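You operate a simulated robot arm through the tools that you are given. There is no shell and no other tool. Be economical: measure what you need, move in short steps, check, and stop when the job is done.

Carry out the task below with a simulated robot arm. There is one attempt and no reset: what you move stays moved.

## Task
Box the yellow ball, shut the flaps, slide it onto the red square.
Fine: the small box; all four flaps, short ones first; don't lift it.

It is judged by the outcome, as a careful person would: the job done as asked, and still so three seconds after it is handed in. It fails if anything else is knocked over, pushed out of place, dropped, spilled or broken.

## Robot
A 6-joint arm with a two-finger parallel gripper, fixed in place. Base frame: the origin is at the foot of the arm, x ahead of it, y to its left, z up; the work surface is at about z = 74. Readings come in cm, degrees, newtons and seconds.
With the tool pointing down near the work surface it reaches from about 18 to 84 cm from the base axis. Its first joint turns from -166.0 to 166.0 degrees. Payload 3.91 kg.
The tool frame sits at the grasp point between the pads (the TCP): z along the fingers, y along the line on which they close. The tips reach 3 cm beyond it. Largest opening 11 cm; finger width 2, thickness 1; the body of the gripper, 4.8 by 11.2 cm, starts 5.5 cm behind the TCP.
Orientation is that of the tool frame in the base frame, as a unit quaternion [w, x, y, z]. With the fingers straight down and closing along the base's y, the tool's x points along the base's -x, its y along +y and its z along -z.

## Interface
- The arm moves only by the tool step_arm. Its argument "motion" is a list of rows, each a list of 7 numbers: the gripper command, from -1 (fully open) to 1 (shut), values between in proportion, then the shift along the base's x, y, z in units of 100 mm (1.0 is 100 mm), then the turn, a rotation vector about the base's x, y, z in units of 120 degrees (1.0 is 120 degrees). In form: [[hand, tx, ty, tz, wx, wy, wz], ...]. A call has 1 to 20 rows; each row is the pose to reach, as a shift and turn from the pose commanded when the call began. A call with a number of a shift or a turn outside -1 to 1 is refused whole. A row lasts 0.2 s, in which the tool goes at most 5 cm and 8.6 degrees; a call with a longer step from one row to the next is refused whole, and so is a gripper value outside its range. A pose out of reach is approached as far as the arm can. The call stops where the force on the tool passes 90 N (or 10 N more than at its start, if that is more) or the arm is blocked; 0.2 s more then pass. Each finger travels about 10.8 cm/s and halts on what it meets, pressing with about 29 N; the grip force reading is that of the motor and also rises with nothing between the fingers. The clock runs only during rows and for 0.2 s after the last one: add rows that repeat a pose to give the fingers time. The reply holds the time, the measured pose of the TCP, the force on the tool along the base axes, the opening and the grip force, in the units named above and with some noise, with the torque about the TCP (base axes, N m) and any sound that the robot's microphone picked up.
- Cameras (640 x 400 px; columns grow to the right, rows downward): "scene" is fixed at [39.9, -50.22, 155.94]; the picture's right is [1.00, -0.08, 0.00], its down [-0.06, -0.72, -0.70] and it looks along [0.05, 0.69, -0.72] (base axes); focal length 331 px, centre (320, 200). "wrist" rides on the gripper at [7.7, 0.7, -11.4] in the tool frame; the picture's right is [-0.09, 1.00, 0.00], its down [-0.80, -0.07, -0.59] and it looks along [-0.59, -0.05, 0.80] (tool axes); focal length 270 px, centre (320, 200).
- get_image(camera): a new picture of that camera. No time passes.
- slide_trunk(by): slides the trunk up (or, below 0, down) by that many cm; the arm rides with it, the base frame stays. It gives what a move gives, with no picture.
- probe_pixels(camera, pixels): for up to 12 pixels [column, row] of the newest picture of that camera ("zoom" is the newest enlarged one), the place [x, y, z] in the base frame of the surface seen there, good to about 0.2 cm. No time passes.
- zoom(camera, box): a new picture of the part [left, top, right, bottom] of that camera's present view, enlarged. No time passes.
- job_done(): hands the job in; it is judged then, once.

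Keep the steps short. Do not move on a guess: measure, check each grasp and each placing, and mend mistakes. In all there are 80 turns and 34 pictures (those below and enlarged ones count). Leave the gripper open and the arm clear of the work at the hand-in unless told otherwise, and finish with a single line.

The tools are called after "Call:" as name(argument=value, ...) on one line, values as JSON. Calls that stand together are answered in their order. step_arm: Moves the arm, as the interface text tells. Its arguments: {"type":"object","properties":{"motion":{"type":"array"}},"required":["motion"]} The other tools are called the same way: slide_trunk (by) slides the trunk up or down; get_image (camera) takes a picture; probe_pixels (camera, pixels) gives the place of the surface under pixels of a picture; zoom (camera, box) takes an enlarged picture of a part of a camera's view; job_done () hands the job in.

At the start:

```text
time_s: 0.0
tool_pos: [31.94, 23.86, 119.51]
orientation: [0.001, 0.0, 1.0, 0.0]
ft_force: [-0.4, 0.2, -0.5]
moment: [-0.01, -0.01, -0.01]
finger_gap: 10.98
grip_force: 0.1
trunk travel left (down, up): [-47.5, 6.5]
```

scene: 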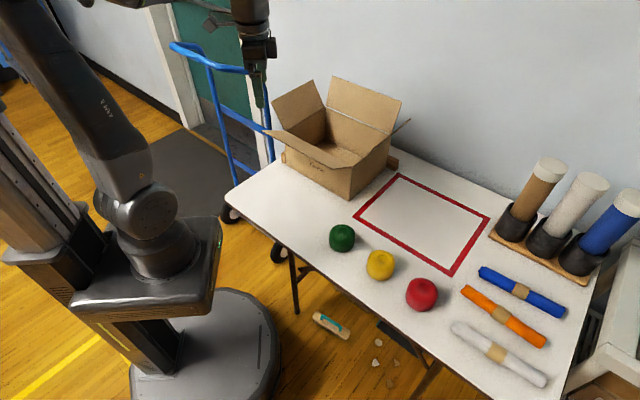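
wrist: 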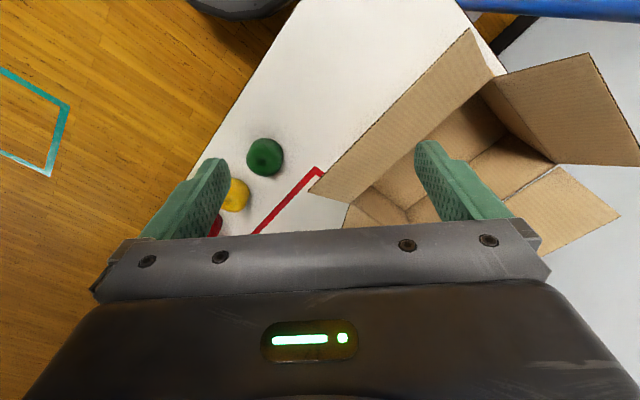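

I see an open box near (335,145), balls at (342,237), (380,264), (421,294) and the red outline. I'll enlarge the box area and probe the balls, the outline's corners and the box.

Call:
zoom(camera="scene", box=[220, 60, 440, 220])

Call:
probe_pixels(camera="scene", pixels=[[342, 232], [380, 260], [421, 289], [398, 176], [357, 218], [449, 273], [488, 217], [300, 250], [236, 200], [420, 150]])

```text
2.50 times, centred on (330, 140) of scene
```

zoom: 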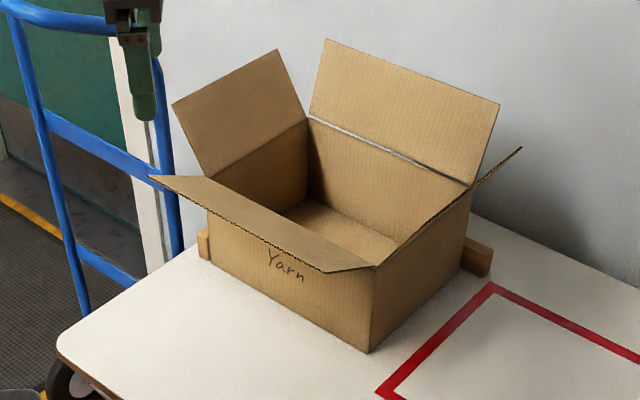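

```text
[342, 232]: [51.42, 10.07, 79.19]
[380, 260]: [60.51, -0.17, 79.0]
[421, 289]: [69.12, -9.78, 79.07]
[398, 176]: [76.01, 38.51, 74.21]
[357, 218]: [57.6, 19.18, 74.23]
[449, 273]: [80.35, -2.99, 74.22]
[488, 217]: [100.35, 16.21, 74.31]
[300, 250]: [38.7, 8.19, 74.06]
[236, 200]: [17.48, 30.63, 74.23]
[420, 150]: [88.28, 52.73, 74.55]
```

The box has two long flaps (front-left "Yarn" and back) and two short ones. Next I probe the box's rim, base, flap edges and the wood pieces in the enlarged picture.

Call:
probe_pixels(camera="zoom", pixels=[[369, 346], [214, 258], [460, 262], [371, 272], [468, 190], [311, 126], [214, 180], [325, 268], [152, 178], [370, 264], [519, 149], [478, 178]])

Call:
probe_pixels(camera="zoom", pixels=[[276, 53], [175, 105], [213, 172], [303, 114], [326, 42], [497, 105], [468, 180], [313, 112], [480, 262], [203, 245], [320, 210], [490, 248]])

```text
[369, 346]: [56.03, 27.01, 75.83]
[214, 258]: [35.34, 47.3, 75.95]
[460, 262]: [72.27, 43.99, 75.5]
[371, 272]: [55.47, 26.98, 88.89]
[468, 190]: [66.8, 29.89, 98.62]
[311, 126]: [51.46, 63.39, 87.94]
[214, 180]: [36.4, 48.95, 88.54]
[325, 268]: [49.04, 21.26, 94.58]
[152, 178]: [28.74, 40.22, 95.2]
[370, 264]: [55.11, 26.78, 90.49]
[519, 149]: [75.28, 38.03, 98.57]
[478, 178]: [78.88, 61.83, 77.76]
```

```text
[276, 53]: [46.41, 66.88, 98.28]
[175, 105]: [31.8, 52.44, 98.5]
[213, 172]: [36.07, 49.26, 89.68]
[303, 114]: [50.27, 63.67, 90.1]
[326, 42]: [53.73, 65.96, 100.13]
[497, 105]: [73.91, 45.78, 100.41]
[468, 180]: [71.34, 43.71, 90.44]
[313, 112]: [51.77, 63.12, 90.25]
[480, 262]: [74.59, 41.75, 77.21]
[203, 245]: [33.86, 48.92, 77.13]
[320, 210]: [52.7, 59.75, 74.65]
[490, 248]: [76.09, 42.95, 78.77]
```

Box measured: base corners near (56,27), (35,47.5), (72,44) and (51.5,63.5), rim at z≈90, wooden fence on its back and left sides. Now I enlarge the balls and outline for exact sizes, and start moving toward the yellow ball while turning the fingers 45°.

Call:
zoom(camera="scene", box=[320, 160, 500, 320])

Call:
step_arm(motion=[[-1, 0.16, -0.13, -0.13, 0, 0, -0.0625], [-1, 0.32, -0.27, -0.27, 0, 0, -0.125], [-1, 0.48, -0.4, -0.4, 0, 0, -0.1875], [-1, 0.64, -0.54, -0.54, 0, 0, -0.25], [-1, 0.8, -0.67, -0.67, 0, 0, -0.3125], [-1, 0.95, -0.8, -0.8, 0, 0, -0.375]])

```text
2.50 times, centred on (410, 240) of scene
```

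zoom: 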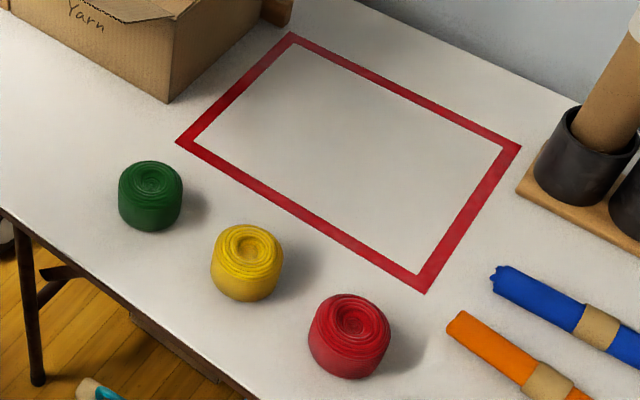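

```text
time_s: 1.4
tool_pos: [41.36, 15.97, 111.52]
orientation: [0.0, 0.384, 0.923, 0.0]
ft_force: [0.3, 0.2, 0.5]
moment: [-0.01, -0.02, -0.02]
finger_gap: 11.0
grip_force: 0.0
trunk travel left (down, up): [-47.5, 6.5]
```

The "balls" are yarn cakes with flat tops. I probe the outline's inner and outer corners and the yellow one's edges in the enlarged picture.

Call:
probe_pixels(camera="zoom", pixels=[[291, 33], [178, 142], [425, 291], [519, 147], [292, 46], [196, 142], [418, 273], [501, 149], [246, 247], [214, 255], [282, 255], [248, 228]])

Call:
step_arm(motion=[[-1, 0.24, -0.2, -0.2, 0, 0, 0], [-1, 0.48, -0.4, -0.4, 0, 0, 0], [-1, 0.72, -0.6, -0.6, 0, 0, 0], [-1, 0.95, -0.8, -0.8, 0, 0, 0]])

```text
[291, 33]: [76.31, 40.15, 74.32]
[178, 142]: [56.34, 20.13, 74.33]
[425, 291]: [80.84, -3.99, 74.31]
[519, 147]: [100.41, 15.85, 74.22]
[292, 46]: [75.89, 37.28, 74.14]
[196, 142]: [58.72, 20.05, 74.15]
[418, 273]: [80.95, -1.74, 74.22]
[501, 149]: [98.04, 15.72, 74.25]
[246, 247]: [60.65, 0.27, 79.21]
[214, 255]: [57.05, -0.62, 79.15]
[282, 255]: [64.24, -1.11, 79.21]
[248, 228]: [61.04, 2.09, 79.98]
```

```text
time_s: 2.4
tool_pos: [51.01, 7.92, 103.57]
orientation: [0.0, 0.384, 0.923, 0.0]
ft_force: [-0.1, -0.1, -0.8]
moment: [-0.02, 0.01, 0.0]
finger_gap: 11.0
grip_force: 0.1
trunk travel left (down, up): [-47.5, 6.5]
```

The outline's inner edge spans 24.4 × 31 cm, centred near (78.3, 17.8), so the box fits with about 0.5 cm to spare one way. The yellow ball is about 7.2 wide at about (60.6,-0.8), top z≈80. I go above it.

Call:
step_arm(motion=[[-1, 0.24, -0.22, -0.2, 0, 0, 0], [-1, 0.48, -0.44, -0.4, 0, 0, 0], [-1, 0.72, -0.66, -0.6, 0, 0, 0], [-1, 0.96, -0.87, -0.8, 0, 0, 0]])

Call:
get_image(camera="wrist")

```text
time_s: 3.4
tool_pos: [60.63, -0.95, 95.53]
orientation: [0.0, 0.383, 0.924, 0.0]
ft_force: [0.1, 0.2, 0.1]
moment: [0.0, 0.01, -0.01]
finger_gap: 11.03
grip_force: 0.1
trunk travel left (down, up): [-47.5, 6.5]
```

```text
29 pictures are left
```

wrist: 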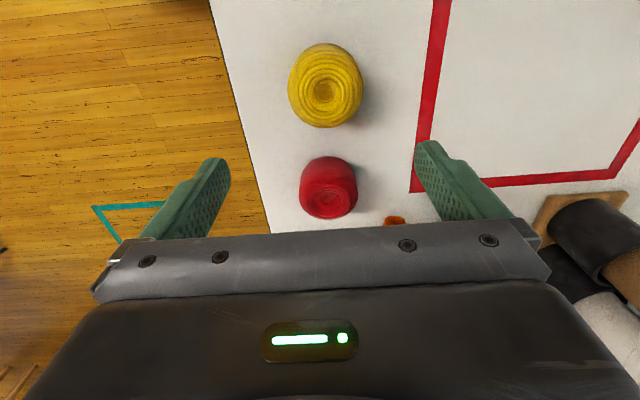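

The yellow ball shows at (325,85). I probe its edges for the exact centre.

Call:
probe_pixels(camera="wrist", pixels=[[291, 85], [361, 88], [326, 46], [325, 124], [324, 92], [303, 65], [347, 65], [300, 108], [350, 112]])

```text
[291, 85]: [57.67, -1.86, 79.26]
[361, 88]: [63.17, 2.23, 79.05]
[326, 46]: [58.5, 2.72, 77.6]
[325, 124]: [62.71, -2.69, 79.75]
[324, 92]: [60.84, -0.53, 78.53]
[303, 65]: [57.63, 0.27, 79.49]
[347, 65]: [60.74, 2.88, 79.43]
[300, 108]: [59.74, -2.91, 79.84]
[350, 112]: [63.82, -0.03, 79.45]
```

Centre is about (60.5, 0.0). I go over it and down, open.

Call:
step_arm(motion=[[-1, -0.01, 0.095, -0.1, 0, 0, 0], [-1, -0.01, 0.095, -0.4, 0, 0, 0], [-1, -0.01, 0.095, -0.7, 0, 0, 0], [-1, -0.01, 0.095, -1.0, 0, 0, 0]])

Call:
step_arm(motion=[[-1, 0, 0, -0.25, 0, 0, 0], [-1, 0, 0, -0.5, 0, 0, 0], [-1, 0, 0, -0.73, 0, 0, 0], [-1, 0, 0, -0.73, 0, 0, 0], [0, 0, 0, -0.73, 0, 0, 0], [0.6, 0, 0, -0.73, 0, 0, 0], [0.6, 0, 0, -0.73, 0, 0, 0], [0.6, 0, 0, -0.73, 0, 0, 0]])

```text
time_s: 4.4
tool_pos: [60.58, 0.2, 85.44]
orientation: [0.0, 0.383, 0.924, 0.0]
ft_force: [-0.1, -0.7, 0.4]
moment: [0.02, -0.02, 0.04]
finger_gap: 10.99
grip_force: 0.1
trunk travel left (down, up): [-47.5, 6.5]
```

```text
time_s: 6.2
tool_pos: [60.32, 0.09, 78.19]
orientation: [0.0, 0.382, 0.924, 0.0]
ft_force: [0.2, 0.0, 0.0]
moment: [0.01, 0.02, -0.03]
finger_gap: 7.48
grip_force: 28.6
trunk travel left (down, up): [-47.5, 6.5]
```

Grip holds at a 7.48 opening, 28.6 N. I lift straight up.

Call:
step_arm(motion=[[0.6, 0, 0, 0.25, 0, 0, 0], [0.6, 0, 0, 0.5, 0, 0, 0], [0.6, 0, 0, 0.75, 0, 0, 0], [0.6, 0, 0, 1.0, 0, 0, 0]])

Call:
step_arm(motion=[[0.6, -0.02, 0.1, 0.3, 0, 0, 0], [0.6, -0.05, 0.3, 0.6, 0, 0, 0], [0.6, -0.1, 0.6, 0.85, 0, 0, 0], [0.6, -0.16, 1.0, 1.0, 0, 0, 0]])

Call:
step_arm(motion=[[0.6, -0.04, 0.25, 0.3, 0, 0, 0], [0.6, -0.08, 0.5, 0.6, 0, 0, 0], [0.6, -0.12, 0.75, 0.8, 0, 0, 0], [0.6, -0.16, 1.0, 0.9, 0, 0, 0]])

Call:
step_arm(motion=[[0.6, -0.04, 0.25, 0, 0, 0, 0], [0.6, -0.08, 0.5, 0, 0, 0, 0], [0.6, -0.12, 0.75, 0, 0, 0, 0], [0.6, -0.16, 1.0, 0, 0, 0, 0]])

```text
time_s: 7.2
tool_pos: [60.45, 0.23, 88.36]
orientation: [0.0, 0.382, 0.924, 0.0]
ft_force: [0.4, -0.6, -0.2]
moment: [0.01, 0.02, 0.01]
finger_gap: 7.47
grip_force: 29.0
trunk travel left (down, up): [-47.5, 6.5]
```

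```text
time_s: 8.2
tool_pos: [58.79, 10.17, 98.42]
orientation: [0.001, 0.383, 0.924, 0.0]
ft_force: [0.0, 0.5, -0.6]
moment: [0.03, 0.02, -0.01]
finger_gap: 7.49
grip_force: 28.6
trunk travel left (down, up): [-47.5, 6.5]
```

```text
time_s: 9.2
tool_pos: [57.11, 20.14, 107.36]
orientation: [0.0, 0.383, 0.924, 0.0]
ft_force: [0.0, -0.6, 0.1]
moment: [0.03, -0.01, 0.01]
finger_gap: 7.46
grip_force: 28.8
trunk travel left (down, up): [-47.5, 6.5]
```

```text
time_s: 10.2
tool_pos: [55.66, 30.29, 107.1]
orientation: [-0.001, 0.384, 0.923, -0.001]
ft_force: [-0.7, 0.0, 0.5]
moment: [0.04, 0.02, -0.02]
finger_gap: 7.52
grip_force: 28.9
trunk travel left (down, up): [-47.5, 6.5]
```

Ball still held at 7.5. I go on to the box centre (53.8, 45.3) at this height and look.

Call:
step_arm(motion=[[0.6, -0.05, 0.25, 0, 0, 0, 0], [0.6, -0.09, 0.5, 0, 0, 0, 0], [0.6, -0.12, 0.75, 0, 0, 0, 0], [0.6, -0.15, 1.0, 0, 0, 0, 0]])

Call:
step_arm(motion=[[0.6, -0.02, 0.25, 0, 0, 0, 0], [0.6, -0.04, 0.48, 0, 0, 0, 0], [0.6, -0.04, 0.48, -0.2, 0, 0, 0], [0.6, -0.04, 0.48, -0.45, 0, 0, 0], [0.6, -0.04, 0.48, -0.7, 0, 0, 0]])

Call:
get_image(camera="scene")

```text
time_s: 11.2
tool_pos: [54.15, 40.38, 107.08]
orientation: [0.0, 0.383, 0.924, -0.001]
ft_force: [0.5, 0.3, 0.1]
moment: [0.03, -0.01, -0.01]
finger_gap: 7.49
grip_force: 28.7
trunk travel left (down, up): [-47.5, 6.5]
```

```text
time_s: 12.4
tool_pos: [53.67, 44.99, 100.12]
orientation: [0.0, 0.382, 0.924, -0.001]
ft_force: [-0.3, 0.2, -1.1]
moment: [0.03, -0.04, -0.01]
finger_gap: 7.48
grip_force: 29.4
trunk travel left (down, up): [-47.5, 6.5]
```

```text
28 pictures are left
```

scene: 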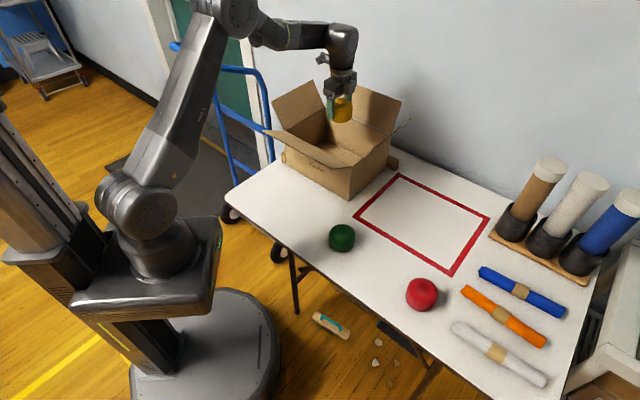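

The ball hangs centred over the box opening, clear of the flaps. I lower it to the box floor and open.

Call:
step_arm(motion=[[0.6, 0, 0, -0.25, 0, 0, 0], [0.6, 0, 0, -0.5, 0, 0, 0], [0.6, 0, 0, -0.75, 0, 0, 0], [0.6, 0, 0, -1.0, 0, 0, 0]])

Call:
step_arm(motion=[[0.6, 0, 0, -0.25, 0, 0, 0], [0.6, 0, 0, -0.5, 0, 0, 0], [0.6, 0, 0, -0.75, 0, 0, 0], [0.6, 0, 0, -0.98, 0, 0, 0]])

```text
time_s: 13.4
tool_pos: [53.7, 44.92, 90.16]
orientation: [0.0, 0.384, 0.924, 0.0]
ft_force: [-0.2, 0.2, 0.9]
moment: [-0.04, 0.0, -0.03]
finger_gap: 7.49
grip_force: 28.7
trunk travel left (down, up): [-47.5, 6.5]
```

```text
time_s: 14.4
tool_pos: [53.82, 45.14, 80.42]
orientation: [0.0, 0.383, 0.924, 0.001]
ft_force: [-0.1, 0.4, 0.0]
moment: [-0.02, 0.01, 0.01]
finger_gap: 7.49
grip_force: 29.0
trunk travel left (down, up): [-47.5, 6.5]
```

Call:
step_arm(motion=[[0.6, 0, 0, -0.08, 0, 0, 0], [0.6, 0, 0, -0.16, 0, 0, 0], [0.6, 0, 0, -0.16, 0, 0, 0], [-0.4, 0, 0, -0.16, 0, 0, 0], [-0.9, 0, 0, -0.16, 0, 0, 0], [-0.9, 0, 0, -0.16, 0, 0, 0], [-0.9, 0, 0, -0.16, 0, 0, 0]])

Call:
step_arm(motion=[[-0.9, 0, 0, 0.25, 0, 0, 0], [-0.9, 0, 0, 0.5, 0, 0, 0], [-0.9, 0, 0, 0.75, 0, 0, 0], [-0.9, 0, 0, 1.0, 0, 0, 0]])

Call:
step_arm(motion=[[-0.9, 0, 0, 0.25, 0, 0, 0], [-0.9, 0, 0, 0.5, 0, 0, 0], [-0.9, 0, 0, 0.75, 0, 0, 0], [-0.9, 0, 0, 1.0, 0, 0, 0]])

Call:
step_arm(motion=[[-0.9, 0, 0, 0.25, 0, 0, 0], [-0.9, 0, 0, 0.5, 0, 0, 0], [0.3, 0, 0, 0.75, 0, 0, 0], [1, 0, 0, 1.0, 0, 0, 0]])

Call:
get_image(camera="wrist")

```text
time_s: 16.0
tool_pos: [53.68, 45.17, 78.9]
orientation: [0.0, 0.382, 0.924, 0.0]
ft_force: [-0.5, 0.3, 0.0]
moment: [0.02, 0.0, 0.01]
finger_gap: 10.45
grip_force: 0.0
trunk travel left (down, up): [-47.5, 6.5]
```

```text
time_s: 17.0
tool_pos: [53.85, 44.99, 88.93]
orientation: [0.0, 0.383, 0.924, 0.0]
ft_force: [0.0, -0.4, -0.4]
moment: [0.0, 0.01, -0.01]
finger_gap: 10.44
grip_force: 0.1
trunk travel left (down, up): [-47.5, 6.5]
```

```text
time_s: 18.0
tool_pos: [53.71, 44.98, 98.93]
orientation: [0.0, 0.383, 0.924, 0.0]
ft_force: [0.4, 0.3, -0.8]
moment: [-0.01, 0.01, -0.02]
finger_gap: 10.46
grip_force: 0.0
trunk travel left (down, up): [-47.5, 6.5]
```

```text
time_s: 19.0
tool_pos: [53.79, 44.89, 108.85]
orientation: [0.0, 0.383, 0.924, 0.0]
ft_force: [-0.6, 0.9, -0.3]
moment: [0.01, -0.01, 0.01]
finger_gap: 0.0
grip_force: 20.1
trunk travel left (down, up): [-47.5, 6.5]
```

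```text
27 pictures are left
```

wrist: 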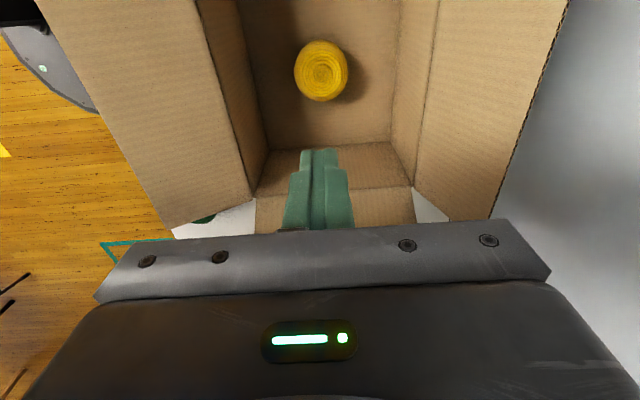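

The ball sits in the box. Next the right short flap (hinge v≈20 along the (1,-1) direction, edge at z≈98.6): I carry the closed fingers over and down outside it.

Call:
step_arm(motion=[[1, 0.27, -0.27, 0, 0, 0, 0], [1, 0.54, -0.54, 0, 0, 0, 0], [1, 0.82, -0.82, -0.1, 0, 0, 0]])

Call:
step_arm(motion=[[1, 0.27, -0.27, 0, 0, 0, 0], [1, 0.54, -0.54, 0, 0, 0, 0], [1, 0.84, -0.84, 0, 0, 0, 0], [1, 0.84, -0.84, -0.4, 0, 0, 0], [1, 0.84, -0.84, -0.8, 0, 0, 0], [1, 0.84, -0.84, -1.0, 0, 0, 0]])

Call:
get_image(camera="scene")

```text
time_s: 19.8
tool_pos: [62.1, 36.69, 108.02]
orientation: [0.0, 0.383, 0.924, -0.001]
ft_force: [0.5, 0.9, -0.8]
moment: [0.02, -0.01, -0.01]
finger_gap: 0.0
grip_force: 29.3
trunk travel left (down, up): [-47.5, 6.5]
```

```text
time_s: 21.2
tool_pos: [70.39, 28.42, 97.84]
orientation: [0.001, 0.383, 0.924, 0.001]
ft_force: [-0.4, 0.2, 0.1]
moment: [0.03, -0.02, 0.0]
finger_gap: 0.02
grip_force: 28.7
trunk travel left (down, up): [-47.5, 6.5]
```

```text
26 pictures are left
```

scene: 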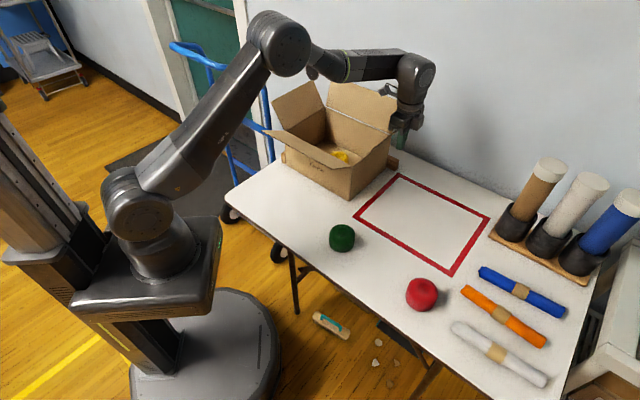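

Fingers are outside the right flap at about (395,120). I drop 2.3 cm and sweep inward slowly.

Call:
step_arm(motion=[[1, 0, 0, -0.23, 0, 0, 0], [1, -0.14, 0.14, -0.23, 0, 0, 0], [1, -0.28, 0.28, -0.23, 0, 0, 0], [1, -0.42, 0.42, -0.23, 0, 0, 0], [1, -0.56, 0.56, -0.23, 0, 0, 0], [1, -0.7, 0.7, -0.2, 0, 0, 0], [1, -0.85, 0.85, -0.2, 0, 0, 0], [1, -1.0, 1.0, -0.2, 0, 0, 0]])

Call:
get_image(camera="scene")

```text
time_s: 23.0
tool_pos: [60.24, 38.29, 95.79]
orientation: [0.0, 0.383, 0.924, 0.001]
ft_force: [-0.6, 0.5, 0.4]
moment: [0.01, 0.01, 0.01]
finger_gap: 0.0
grip_force: 28.7
trunk travel left (down, up): [-47.5, 6.5]
```

```text
25 pictures are left
```

scene: 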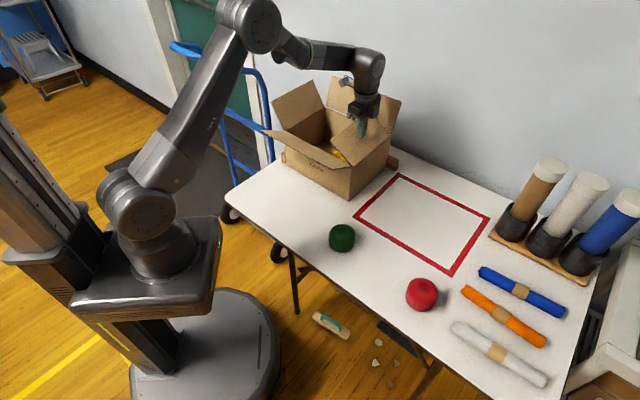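

The flap is folded in past vertical. I press it on down to level.

Call:
step_arm(motion=[[1, -0.12, 0.12, -0.05, 0, 0, 0], [1, -0.24, 0.24, -0.12, 0, 0, 0], [1, -0.3, 0.3, -0.2, 0, 0, 0], [1, -0.3, 0.3, -0.26, 0, 0, 0], [1, -0.3, 0.3, -0.26, 0, 0, 0]])

Call:
zoom(camera="scene", box=[220, 60, 440, 220])

```text
time_s: 24.2
tool_pos: [57.38, 41.29, 93.29]
orientation: [0.0, 0.382, 0.924, 0.0]
ft_force: [1.0, 0.1, -1.0]
moment: [0.03, 0.0, -0.01]
finger_gap: 0.0
grip_force: 29.1
trunk travel left (down, up): [-47.5, 6.5]
```

```text
2.50 times, centred on (330, 140) of scene
```

zoom: 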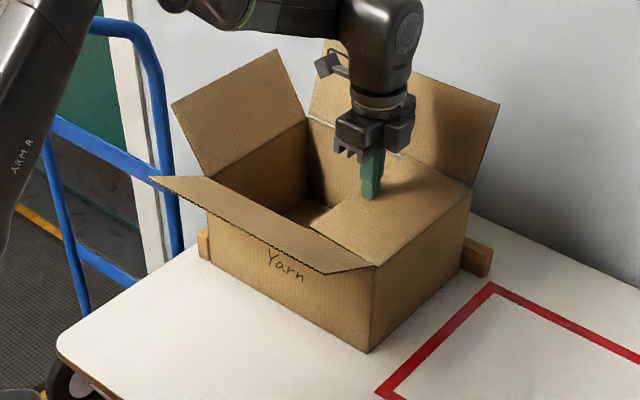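

The right flap lies flat. Next the left short flap; I check how near the blue trolley is to my path while lifting off.

Call:
probe_pixels(camera="zoom", pixels=[[158, 150], [150, 70], [110, 25], [165, 220], [175, 105], [276, 53], [350, 190], [320, 225], [420, 200]])

Call:
step_arm(motion=[[1, 0, 0, 0.3, 0, 0, 0], [1, 0, 0, 0.6, 0, 0, 0], [1, 0, 0, 1.0, 0, 0, 0]])

```text
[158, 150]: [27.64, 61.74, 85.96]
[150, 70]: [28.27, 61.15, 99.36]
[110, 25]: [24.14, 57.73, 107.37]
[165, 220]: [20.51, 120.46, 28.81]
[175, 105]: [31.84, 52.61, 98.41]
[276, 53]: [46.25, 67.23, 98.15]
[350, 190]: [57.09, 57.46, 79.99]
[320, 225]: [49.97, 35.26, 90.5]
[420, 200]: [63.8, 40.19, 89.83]
```

```text
time_s: 25.0
tool_pos: [57.17, 41.45, 103.28]
orientation: [0.0, 0.382, 0.924, -0.001]
ft_force: [0.1, -0.6, 0.4]
moment: [0.0, 0.04, 0.03]
finger_gap: 0.0
grip_force: 28.5
trunk travel left (down, up): [-47.5, 6.5]
```

The trolley's post stands at (28,61.5) up to z≈107, so I work toward the far side of the flap (u≈74) to stay about 10 cm clear of it.

Call:
step_arm(motion=[[1, -0.2, 0.3, 0.2, 0, 0, 0], [1, -0.4, 0.6, 0.2, 0, 0, 0], [1, -0.65, 0.95, 0.2, 0, 0, 0]])

Call:
step_arm(motion=[[1, -0.2, 0.3, 0, 0, 0, 0], [1, -0.4, 0.6, 0, 0, 0, 0], [1, -0.65, 0.95, 0, 0, 0, 0]])

Call:
step_arm(motion=[[1, -0.2, 0.21, 0, 0, 0, 0], [1, -0.4, 0.41, 0, 0, 0, 0]])

Call:
get_image(camera="scene")

```text
time_s: 25.8
tool_pos: [50.8, 50.79, 105.3]
orientation: [0.001, 0.384, 0.923, 0.0]
ft_force: [-1.0, 0.1, 0.4]
moment: [0.02, -0.01, 0.0]
finger_gap: 0.04
grip_force: 29.1
trunk travel left (down, up): [-47.5, 6.5]
```

```text
time_s: 26.6
tool_pos: [44.35, 60.41, 105.34]
orientation: [0.0, 0.383, 0.924, 0.0]
ft_force: [-0.3, 0.6, 0.4]
moment: [0.02, 0.0, 0.02]
finger_gap: 0.0
grip_force: 29.2
trunk travel left (down, up): [-47.5, 6.5]
```

```text
time_s: 27.2
tool_pos: [40.26, 64.51, 105.2]
orientation: [0.001, 0.383, 0.924, 0.0]
ft_force: [-0.7, 0.1, -0.7]
moment: [0.01, 0.02, 0.0]
finger_gap: 0.0
grip_force: 29.0
trunk travel left (down, up): [-47.5, 6.5]
```

```text
23 pictures are left
```

scene: 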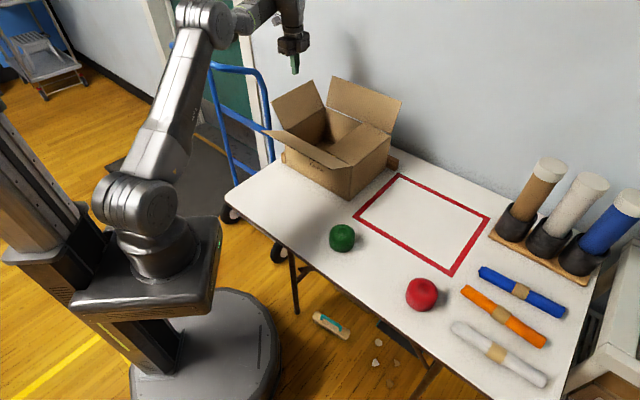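

The tool is past the left flap, clear of the trolley. I go down 9.5 cm and sweep inward (+v).

Call:
step_arm(motion=[[1, 0, 0, -0.25, 0, 0, 0], [1, 0, 0, -0.5, 0, 0, 0], [1, 0, 0, -0.75, 0, 0, 0], [1, 0, 0, -0.95, 0, 0, 0], [1, 0, 0, -0.95, 0, 0, 0]])

Call:
step_arm(motion=[[1, 0.14, -0.14, 0, 0, 0, 0], [1, 0.28, -0.28, 0, 0, 0, 0], [1, 0.42, -0.42, 0, 0, 0, 0], [1, 0.56, -0.56, 0, 0, 0, 0], [1, 0.7, -0.7, 0.02, 0, 0, 0], [1, 0.85, -0.85, 0.02, 0, 0, 0], [1, 1.0, -1.0, 0.02, 0, 0, 0]])

Call:
step_arm(motion=[[1, 0.12, -0.12, -0.05, 0, 0, 0], [1, 0.24, -0.24, -0.12, 0, 0, 0], [1, 0.3, -0.3, -0.2, 0, 0, 0], [1, 0.3, -0.3, -0.26, 0, 0, 0], [1, 0.3, -0.3, -0.26, 0, 0, 0]])

Call:
zoom(camera="scene", box=[220, 60, 440, 220])

```text
time_s: 28.4
tool_pos: [40.37, 64.52, 95.7]
orientation: [-0.001, 0.383, 0.924, 0.0]
ft_force: [-0.4, 0.6, -0.1]
moment: [-0.02, -0.02, -0.05]
finger_gap: 0.0
grip_force: 29.3
trunk travel left (down, up): [-47.5, 6.5]
```

```text
time_s: 30.0
tool_pos: [50.38, 54.45, 95.75]
orientation: [0.0, 0.383, 0.924, 0.0]
ft_force: [0.7, 0.1, 0.4]
moment: [0.02, 0.01, -0.01]
finger_gap: 0.03
grip_force: 29.0
trunk travel left (down, up): [-47.5, 6.5]
```

```text
time_s: 31.2
tool_pos: [53.28, 51.38, 93.34]
orientation: [0.0, 0.383, 0.924, 0.0]
ft_force: [-0.6, -0.1, -0.4]
moment: [-0.02, -0.01, 0.02]
finger_gap: 0.01
grip_force: 29.1
trunk travel left (down, up): [-47.5, 6.5]
```

```text
2.50 times, centred on (330, 140) of scene
```

zoom: 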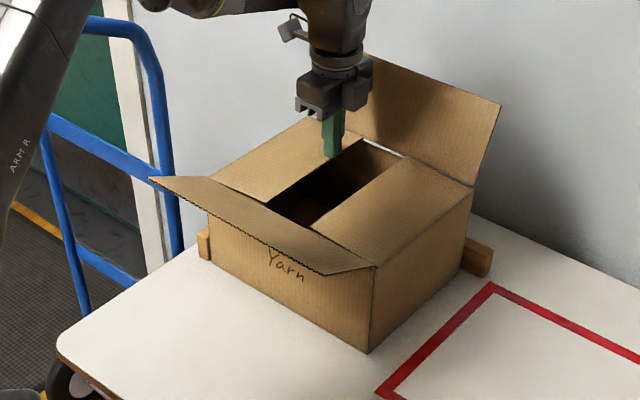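

Both short flaps lie flat. Now the back long flap (edge near z 100, at the far limit of reach): I rise, then tilt the fingers 30° outward so that they can hook its edge from behind.

Call:
step_arm(motion=[[1, 0, 0, 0.3, 0, 0, 0], [1, 0, 0, 0.6, 0, 0, 0], [1, 0, 0, 1.0, 0, 0, 0]])

Call:
step_arm(motion=[[1, 0, 0, 0.2, 0.044, -0.044, 0], [1, 0, 0, 0.4, 0.088, -0.088, 0], [1, 0.1, 0.05, 0.6, 0.133, -0.133, 0], [1, 0.3, 0.17, 0.6, 0.177, -0.177, 0], [1, 0.5, 0.3, 0.6, 0.177, -0.177, 0]])

Call:
step_arm(motion=[[1, 0.27, 0.17, 0, 0, 0, 0], [1, 0.55, 0.37, 0, 0, 0, 0], [1, 0.55, 0.37, 0, 0, 0, 0]])

Call:
zoom(camera="scene", box=[240, 20, 460, 180])

```text
time_s: 32.0
tool_pos: [53.24, 51.46, 103.51]
orientation: [0.0, 0.382, 0.924, 0.0]
ft_force: [-0.3, -0.3, -0.8]
moment: [0.03, 0.0, 0.03]
finger_gap: 0.0
grip_force: 29.2
trunk travel left (down, up): [-47.5, 6.5]
```

```text
time_s: 33.2
tool_pos: [58.51, 54.64, 109.17]
orientation: [0.099, 0.371, 0.892, 0.239]
ft_force: [-0.5, 0.4, 1.0]
moment: [0.03, 0.0, 0.01]
finger_gap: 0.0
grip_force: 29.2
trunk travel left (down, up): [-47.5, 6.5]
```

```text
time_s: 34.0
tool_pos: [63.89, 58.24, 109.44]
orientation: [0.099, 0.37, 0.892, 0.239]
ft_force: [-0.2, 0.1, -0.2]
moment: [-0.01, -0.03, 0.02]
finger_gap: 0.01
grip_force: 28.5
trunk travel left (down, up): [-47.5, 6.5]
```

```text
2.50 times, centred on (350, 100) of scene
```

zoom: 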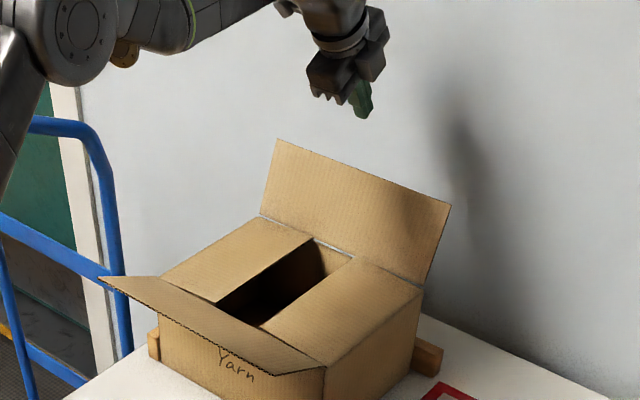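

The tool is above and behind the back flap's edge (tool axis u≈86.4, edge 84.6). I go down 8.3 cm and then draw it inward.

Call:
step_arm(motion=[[1, 0, 0, -0.25, 0, 0, 0], [1, 0, 0, -0.5, 0, 0, 0], [1, 0, 0, -0.7, 0, 0, 0], [1, 0, 0, -0.83, 0, 0, 0], [1, 0, 0, -0.83, 0, 0, 0]])

Call:
step_arm(motion=[[1, -0.13, -0.13, 0, 0, 0, 0], [1, -0.26, -0.26, 0, 0, 0, 0], [1, -0.39, -0.39, 0, 0, 0, 0], [1, -0.52, -0.52, 0, 0, 0, 0], [1, -0.67, -0.67, 0, 0, 0, 0]])

Call:
zoom(camera="scene", box=[240, 20, 460, 180])

```text
time_s: 35.2
tool_pos: [63.81, 58.17, 101.07]
orientation: [0.099, 0.37, 0.892, 0.239]
ft_force: [0.2, 1.1, -0.2]
moment: [0.01, 0.03, -0.02]
finger_gap: 0.0
grip_force: 28.4
trunk travel left (down, up): [-47.5, 6.5]
```

```text
time_s: 36.4
tool_pos: [56.97, 51.5, 101.18]
orientation: [0.099, 0.369, 0.892, 0.24]
ft_force: [0.6, -0.3, 0.5]
moment: [-0.04, -0.03, 0.02]
finger_gap: 0.01
grip_force: 29.4
trunk travel left (down, up): [-47.5, 6.5]
```

```text
2.50 times, centred on (350, 100) of scene
```

zoom: 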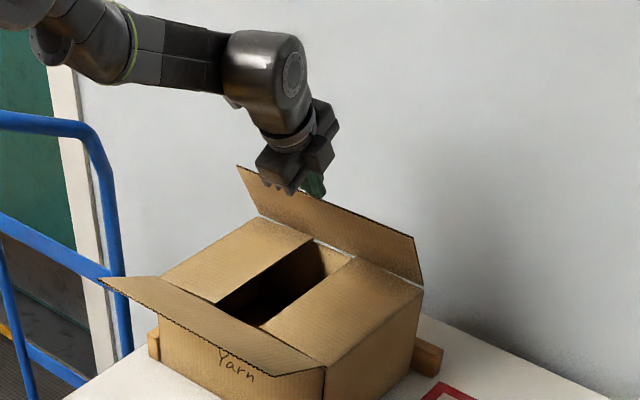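

The back flap has turned inward past vertical. I follow it down.

Call:
step_arm(motion=[[1, -0.09, -0.09, -0.12, 0, 0, 0], [1, -0.18, -0.18, -0.25, 0, 0, 0], [1, -0.28, -0.28, -0.4, 0, 0, 0], [1, -0.36, -0.36, -0.52, 0, 0, 0], [1, -0.4, -0.4, -0.64, 0, 0, 0], [1, -0.4, -0.4, -0.7, 0, 0, 0], [1, -0.4, -0.4, -0.7, 0, 0, 0]])

Call:
zoom(camera="scene", box=[220, 60, 440, 220])

```text
time_s: 38.0
tool_pos: [53.18, 47.44, 94.17]
orientation: [0.099, 0.37, 0.892, 0.239]
ft_force: [-1.2, -0.7, 0.3]
moment: [0.01, -0.01, 0.0]
finger_gap: 0.0
grip_force: 29.1
trunk travel left (down, up): [-47.5, 6.5]
```

```text
2.50 times, centred on (330, 140) of scene
```

zoom: 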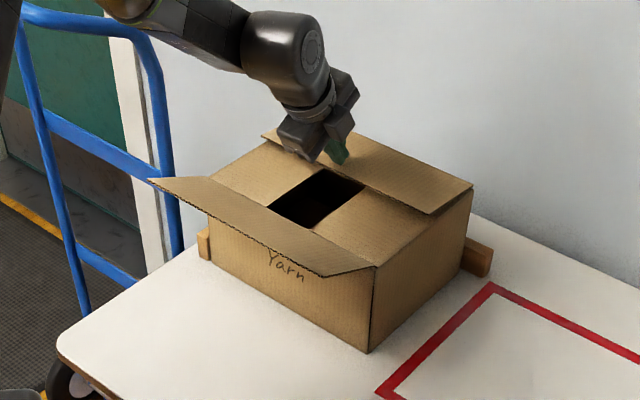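

The back flap is nearly level; I press another 0.8 cm, then rise and straighten the tool.

Call:
step_arm(motion=[[1, 0.05, 0.05, -0.03, 0, 0, 0], [1, 0.05, 0.05, -0.06, 0, 0, 0], [1, 0.05, 0.05, -0.09, 0, 0, 0], [1, 0.05, 0.05, -0.09, 0, 0, 0]])

Call:
step_arm(motion=[[1, 0, 0, 0.3, 0, 0, 0], [1, 0, 0, 0.6, -0.044, 0.044, 0], [1, -0.1, -0.1, 0.9, -0.088, 0.088, 0], [1, -0.2, -0.2, 1.0, -0.133, 0.133, 0], [1, -0.3, -0.3, 1.0, -0.177, 0.177, 0]])

Call:
zoom(camera="scene", box=[220, 60, 440, 220])

```text
time_s: 39.0
tool_pos: [53.71, 48.02, 93.06]
orientation: [0.099, 0.37, 0.892, 0.239]
ft_force: [-1.0, -0.5, 0.5]
moment: [0.04, 0.02, -0.01]
finger_gap: 0.0
grip_force: 29.6
trunk travel left (down, up): [-47.5, 6.5]
```

```text
time_s: 40.2
tool_pos: [50.67, 45.12, 103.25]
orientation: [0.0, 0.382, 0.924, 0.0]
ft_force: [-0.2, 0.2, 0.1]
moment: [-0.03, 0.04, -0.02]
finger_gap: 0.0
grip_force: 30.0
trunk travel left (down, up): [-47.5, 6.5]
```

```text
2.50 times, centred on (330, 140) of scene
```

zoom: 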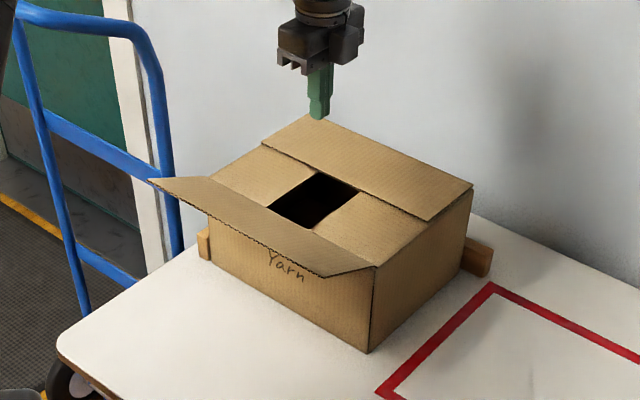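

The back flap lies flat. Last, the front "Yarn" flap (edge u≈49, z≈95): I move over past it and down outside.

Call:
step_arm(motion=[[1, -0.27, -0.27, 0, 0, 0, 0], [1, -0.54, -0.54, 0, 0, 0, 0], [1, -0.82, -0.82, 0, 0, 0, 0]])

Call:
step_arm(motion=[[1, -0.27, -0.27, 0, 0, 0, 0], [1, -0.54, -0.54, 0, 0, 0, 0], [1, -0.78, -0.78, 0, 0, 0, 0], [1, -0.78, -0.78, -0.3, 0, 0, 0], [1, -0.78, -0.78, -0.6, 0, 0, 0], [1, -0.78, -0.78, -0.75, 0, 0, 0], [1, -0.78, -0.78, -0.75, 0, 0, 0]])

Call:
step_arm(motion=[[1, 0.14, 0.14, 0, 0, 0, 0], [1, 0.28, 0.28, 0, 0, 0, 0], [1, 0.42, 0.42, 0.03, 0, 0, 0], [1, 0.56, 0.56, 0.07, 0, 0, 0], [1, 0.7, 0.7, 0.1, 0, 0, 0], [1, 0.85, 0.85, 0.1, 0, 0, 0], [1, 1.0, 1.0, 0.08, 0, 0, 0]])

Call:
zoom(camera="scene", box=[220, 60, 440, 220])

```text
time_s: 41.0
tool_pos: [42.29, 36.86, 103.27]
orientation: [-0.001, 0.384, 0.923, 0.001]
ft_force: [0.4, 0.9, 0.4]
moment: [0.01, 0.0, -0.02]
finger_gap: 0.01
grip_force: 28.6
trunk travel left (down, up): [-47.5, 6.5]
```

```text
time_s: 42.6
tool_pos: [34.68, 28.92, 95.7]
orientation: [0.001, 0.383, 0.924, 0.001]
ft_force: [-0.4, 0.8, 1.1]
moment: [-0.04, -0.03, 0.02]
finger_gap: 0.0
grip_force: 29.4
trunk travel left (down, up): [-47.5, 6.5]
```

```text
time_s: 43.5
tool_pos: [37.88, 31.97, 96.36]
orientation: [-0.006, 0.383, 0.924, -0.018]
ft_force: [-44.1, -50.9, 38.4]
moment: [-0.43, 0.29, -0.03]
finger_gap: 0.0
grip_force: 29.5
trunk travel left (down, up): [-47.5, 6.5]
stopped in row 4: the force on the tool passed its limit at 113 N (the readings are from after the stop); the commanded pose is now the measured one
```

```text
2.50 times, centred on (330, 140) of scene
```

zoom: 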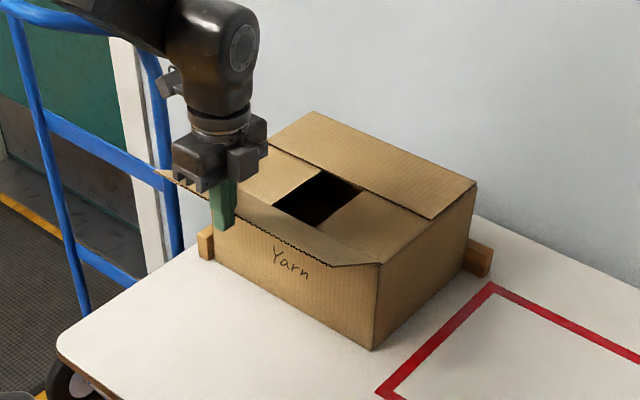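

The sweep jammed at 113 N: this flap is too flat for a level push (edge only 5 cm above the hinge), and the box shifted slightly. I back off, tilt the fingers 45° inward below the edge so I can lift it from underneath.

Call:
step_arm(motion=[[1, -0.15, -0.15, 0, 0, 0, 0], [1, -0.35, -0.35, 0, 0.022, -0.022, 0], [1, -0.35, -0.35, -0.1, 0.066, -0.066, 0], [1, -0.35, -0.35, -0.2, 0.11, -0.11, 0], [1, -0.35, -0.35, -0.3, 0.154, -0.154, 0], [1, -0.35, -0.35, -0.3, 0.198, -0.198, 0], [1, -0.35, -0.35, -0.3, 0.242, -0.242, 0], [1, -0.35, -0.35, -0.3, 0.265, -0.265, 0]])

Call:
zoom(camera="scene", box=[220, 60, 440, 220])

Call:
probe_pixels(camera="zoom", pixels=[[375, 340], [465, 255], [380, 275], [470, 195], [320, 262], [290, 245], [262, 232], [160, 176], [204, 240], [485, 265]])

```text
time_s: 45.3
tool_pos: [35.22, 29.36, 92.98]
orientation: [0.143, 0.355, 0.858, 0.343]
ft_force: [-0.5, 0.0, 0.3]
moment: [-0.02, 0.06, -0.01]
finger_gap: 0.0
grip_force: 28.9
out of reach, approached as far as the arm can: row 5, 6
trunk travel left (down, up): [-47.5, 6.5]
```

```text
2.50 times, centred on (330, 140) of scene
```

zoom: 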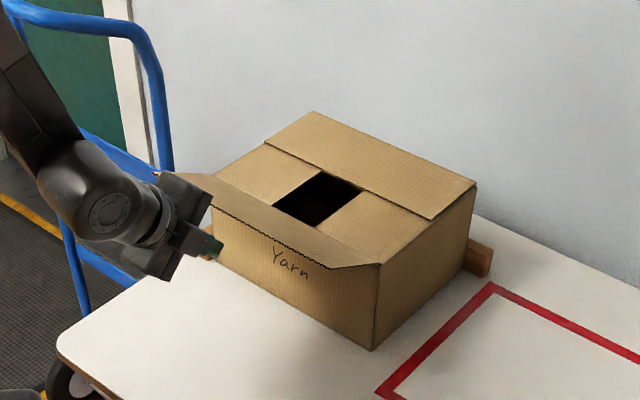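

```text
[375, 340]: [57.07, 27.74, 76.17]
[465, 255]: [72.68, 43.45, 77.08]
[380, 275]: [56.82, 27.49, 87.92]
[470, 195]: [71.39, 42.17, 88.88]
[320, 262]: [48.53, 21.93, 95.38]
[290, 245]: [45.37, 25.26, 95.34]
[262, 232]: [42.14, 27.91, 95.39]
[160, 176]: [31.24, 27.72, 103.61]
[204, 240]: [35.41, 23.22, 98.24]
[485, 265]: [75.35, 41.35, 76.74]
```

The box simply closed a 1 cm gap to its fence; the fence has not moved. The tips are now under the flap's edge at (205,240). I lift it along its arc.

Call:
step_arm(motion=[[1, 0.092, 0.092, 0.15, 0, 0, 0], [1, 0.184, 0.184, 0.32, 0, 0, 0], [1, 0.25, 0.25, 0.44, 0, 0, 0], [1, 0.318, 0.318, 0.56, 0, 0, 0], [1, 0.39, 0.39, 0.62, 0, 0, 0], [1, 0.474, 0.474, 0.66, 0, 0, 0]])

Call:
zoom(camera="scene", box=[220, 60, 440, 220])

```text
time_s: 46.7
tool_pos: [37.85, 31.85, 97.43]
orientation: [0.143, 0.356, 0.858, 0.343]
ft_force: [-0.9, 0.5, -0.2]
moment: [0.01, 0.01, 0.0]
finger_gap: 0.0
grip_force: 29.0
out of reach, approached as far as the arm can: row 4, 5, 6
trunk travel left (down, up): [-47.5, 6.5]
```

```text
2.50 times, centred on (330, 140) of scene
```

zoom: 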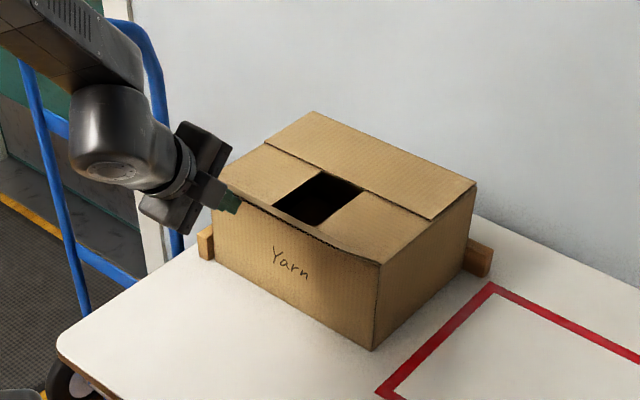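

The flap now stands at about 45°, but the arm hit a joint limit at this tilt. I back off slightly, straighten to about 20° tilt, and push on.

Call:
step_arm(motion=[[1, -0.07, -0.07, 0.0, 0, 0, 0], [1, -0.07, -0.07, 0.03, -0.05, 0.05, 0], [1, -0.07, -0.07, 0.06, -0.1, 0.1, 0], [1, -0.07, -0.07, 0.08, -0.14, 0.14, 0], [1, -0.07, -0.07, 0.08, -0.14, 0.14, 0]])

Call:
step_arm(motion=[[1, 0.12, 0.12, 0.02, 0, 0, 0], [1, 0.24, 0.24, 0.06, 0, 0, 0], [1, 0.36, 0.36, 0.1, 0, 0, 0], [1, 0.48, 0.48, 0.12, 0, 0, 0], [1, 0.6, 0.6, 0.12, 0, 0, 0], [1, 0.72, 0.72, 0.12, 0, 0, 0], [1, 0.84, 0.84, 0.1, 0, 0, 0], [1, 0.96, 0.96, 0.05, 0, 0, 0]])

Call:
zoom(camera="scene", box=[220, 60, 440, 220])

```text
time_s: 47.9
tool_pos: [37.09, 31.35, 98.21]
orientation: [0.068, 0.378, 0.91, 0.158]
ft_force: [0.1, 0.0, -0.3]
moment: [0.02, -0.01, -0.02]
finger_gap: 0.0
grip_force: 29.0
out of reach, approached as far as the arm can: row 2, 3
trunk travel left (down, up): [-47.5, 6.5]
```

```text
time_s: 49.7
tool_pos: [46.58, 41.07, 98.75]
orientation: [0.067, 0.378, 0.91, 0.159]
ft_force: [0.9, -0.1, -0.5]
moment: [0.0, 0.0, 0.01]
finger_gap: 0.02
grip_force: 28.9
trunk travel left (down, up): [-47.5, 6.5]
```

```text
2.50 times, centred on (330, 140) of scene
```

zoom: 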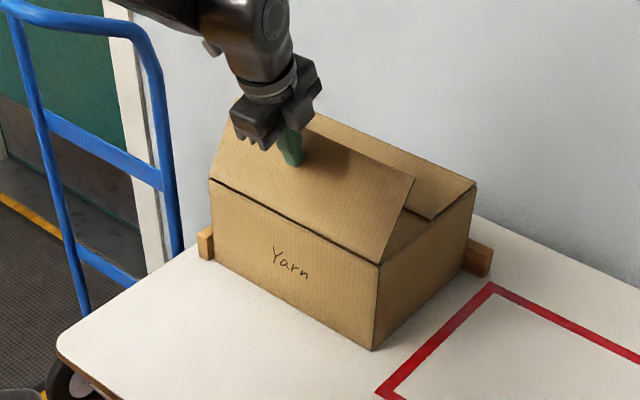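

The front flap is past vertical. I press it down to level.

Call:
step_arm(motion=[[1, 0.12, 0.12, -0.06, 0, 0, 0], [1, 0.24, 0.24, -0.14, 0, 0, 0], [1, 0.34, 0.34, -0.24, 0, 0, 0], [1, 0.36, 0.36, -0.34, 0, 0, 0], [1, 0.36, 0.36, -0.43, 0, 0, 0], [1, 0.36, 0.36, -0.5, 0, 0, 0], [1, 0.36, 0.36, -0.5, 0, 0, 0]])

Call:
step_arm(motion=[[1, 0, 0, -0.04, 0, 0, 0], [1, 0, 0, -0.07, 0, 0, 0], [1, 0, 0, -0.07, 0, 0, 0], [1, 0, 0, 0.3, 0, 0, 0], [1, 0, 0, 0.6, 0.0, 0.0, 0], [1, 0, 0, 1.0, -0.05, 0.05, 0], [1, 0, 0, 1.0, -0.1, 0.1, 0], [1, 0, 0, 1.0, -0.118, 0.118, 0]])

Call:
zoom(camera="scene", box=[220, 60, 440, 220])

```text
time_s: 51.3
tool_pos: [50.22, 44.57, 93.78]
orientation: [0.067, 0.377, 0.91, 0.159]
ft_force: [0.5, -0.3, 0.3]
moment: [0.03, -0.02, 0.01]
finger_gap: 0.01
grip_force: 29.2
trunk travel left (down, up): [-47.5, 6.5]
```

```text
time_s: 53.1
tool_pos: [50.22, 44.56, 103.67]
orientation: [-0.001, 0.383, 0.924, -0.003]
ft_force: [-0.3, -0.1, -0.5]
moment: [-0.02, 0.04, -0.01]
finger_gap: 0.0
grip_force: 29.2
trunk travel left (down, up): [-47.5, 6.5]
```

```text
2.50 times, centred on (330, 140) of scene
```

zoom: 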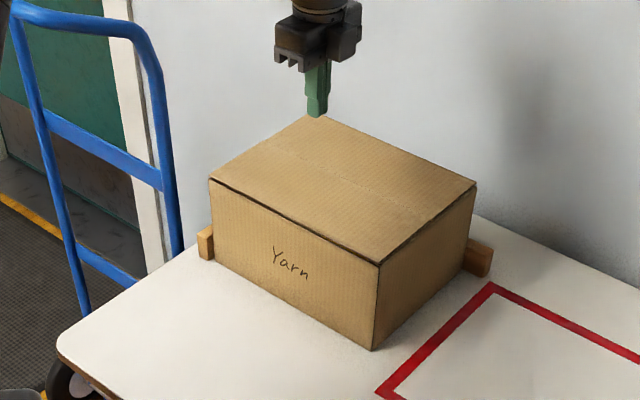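

All four flaps are shut. I measure the box corners now before pushing.

Call:
probe_pixels(camera="zoom", pixels=[[378, 260], [216, 179], [470, 186], [312, 118], [373, 344], [219, 256], [463, 266], [470, 240], [486, 246], [206, 230], [206, 250], [480, 270]])

```text
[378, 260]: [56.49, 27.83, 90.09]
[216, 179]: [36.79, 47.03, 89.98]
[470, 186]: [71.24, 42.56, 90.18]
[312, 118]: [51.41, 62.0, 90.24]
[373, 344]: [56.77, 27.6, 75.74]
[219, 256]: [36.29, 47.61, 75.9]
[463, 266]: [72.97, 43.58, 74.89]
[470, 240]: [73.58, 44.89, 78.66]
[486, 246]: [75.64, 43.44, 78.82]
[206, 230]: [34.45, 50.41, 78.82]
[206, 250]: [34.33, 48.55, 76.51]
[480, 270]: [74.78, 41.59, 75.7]
```

Box: front face u≈59.4, left end v≈-8.2, centre about u 70.8, v 6.2; it must go +36.6 along v and -2.7 along u. I open the fingers for a wide two-point push, tilt the tips 15° toward the box so that only they touch, and go around behind its left end.

Call:
step_arm(motion=[[-0.5, -0.15, 0.25, 0, -0.04, -0.04, 0], [-1, -0.28, 0.5, 0, -0.088, -0.088, 0], [-1, -0.4, 0.8, 0, -0.088, -0.088, 0]])

Call:
step_arm(motion=[[-1, -0.15, 0.25, 0, 0, 0, 0], [-1, -0.28, 0.5, 0, 0, 0, 0], [-1, -0.38, 0.68, 0, 0, 0, 0], [-1, -0.38, 0.68, 0, 0, 0, 0]])

Call:
get_image(camera="wrist")

```text
time_s: 53.9
tool_pos: [46.32, 52.52, 103.84]
orientation: [0.121, 0.38, 0.915, -0.051]
ft_force: [-0.5, -1.1, 0.6]
moment: [0.02, 0.0, 0.01]
finger_gap: 11.01
grip_force: 0.0
trunk travel left (down, up): [-47.5, 6.5]
```

```text
time_s: 54.9
tool_pos: [42.26, 59.44, 103.79]
orientation: [0.121, 0.38, 0.916, -0.052]
ft_force: [-0.3, -0.5, -0.2]
moment: [-0.01, -0.01, 0.0]
finger_gap: 11.0
grip_force: 0.0
trunk travel left (down, up): [-47.5, 6.5]
```

```text
12 pictures are left
```

wrist: 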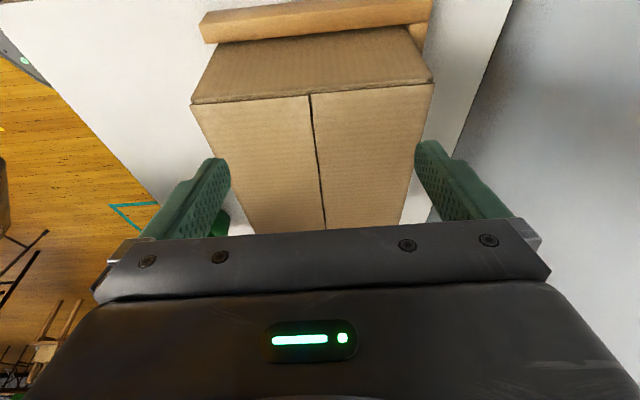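

I see the box's left face and the fence strip behind it (top of the picture). I probe them to set the push line.

Call:
probe_pixels(camera="wrist", pixels=[[220, 80], [420, 65], [300, 50], [196, 102], [431, 82], [207, 40], [425, 20], [310, 20], [310, 10], [240, 210], [400, 200], [311, 93]])

```text
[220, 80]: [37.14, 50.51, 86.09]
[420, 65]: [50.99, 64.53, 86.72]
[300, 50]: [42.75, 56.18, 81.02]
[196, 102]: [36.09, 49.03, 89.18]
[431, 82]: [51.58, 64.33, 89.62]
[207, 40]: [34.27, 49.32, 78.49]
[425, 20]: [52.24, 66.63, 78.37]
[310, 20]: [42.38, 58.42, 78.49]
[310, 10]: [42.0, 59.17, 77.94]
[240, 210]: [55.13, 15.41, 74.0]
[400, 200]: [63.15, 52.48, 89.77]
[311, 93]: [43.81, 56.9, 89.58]
```

The left face is at v≈-9.5, so I back off 1 cm more and go down to tip height ≈80.5, above the fence (78.5).

Call:
step_arm(motion=[[-1, -0.07, 0.07, 0, 0, 0, 0], [-1, -0.07, 0.07, -0.3, 0, 0, 0], [-1, -0.07, 0.07, -0.65, 0, 0, 0], [-1, -0.07, 0.07, -1.0, 0, 0, 0]])

Call:
step_arm(motion=[[-1, 0, 0, -0.3, 0, 0, 0], [-1, 0, 0, -0.65, 0, 0, 0], [-1, 0, 0, -1.0, 0, 0, 0], [-1, 0, 0, -1.0, 0, 0, 0]])

Call:
step_arm(motion=[[-1, 0.05, -0.05, 0, 0, 0, 0], [-1, 0.1, -0.1, 0, 0, 0, 0], [-1, 0.15, -0.15, 0, 0, 0, 0], [-1, 0.2, -0.2, 0, 0, 0, 0]])

Call:
get_image(camera="scene")

```text
time_s: 55.9
tool_pos: [41.69, 60.06, 93.81]
orientation: [0.12, 0.38, 0.916, -0.052]
ft_force: [0.6, 0.2, -0.6]
moment: [-0.02, 0.01, -0.01]
finger_gap: 10.99
grip_force: 0.2
trunk travel left (down, up): [-47.5, 6.5]
```

```text
time_s: 56.9
tool_pos: [41.72, 60.0, 83.7]
orientation: [0.121, 0.379, 0.916, -0.052]
ft_force: [0.8, 0.3, 0.3]
moment: [-0.02, 0.03, 0.0]
finger_gap: 11.01
grip_force: 0.0
trunk travel left (down, up): [-47.5, 6.5]
```

```text
time_s: 57.9
tool_pos: [43.83, 57.97, 83.86]
orientation: [0.121, 0.38, 0.915, -0.052]
ft_force: [0.3, 0.2, -0.8]
moment: [0.01, -0.03, -0.02]
finger_gap: 10.97
grip_force: 0.1
trunk travel left (down, up): [-47.5, 6.5]
```

```text
11 pictures are left
```

scene: 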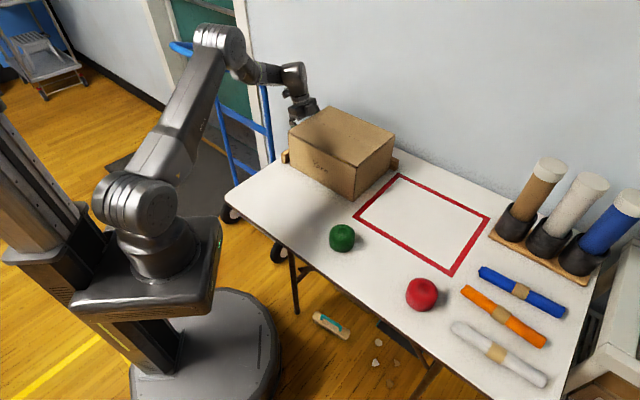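

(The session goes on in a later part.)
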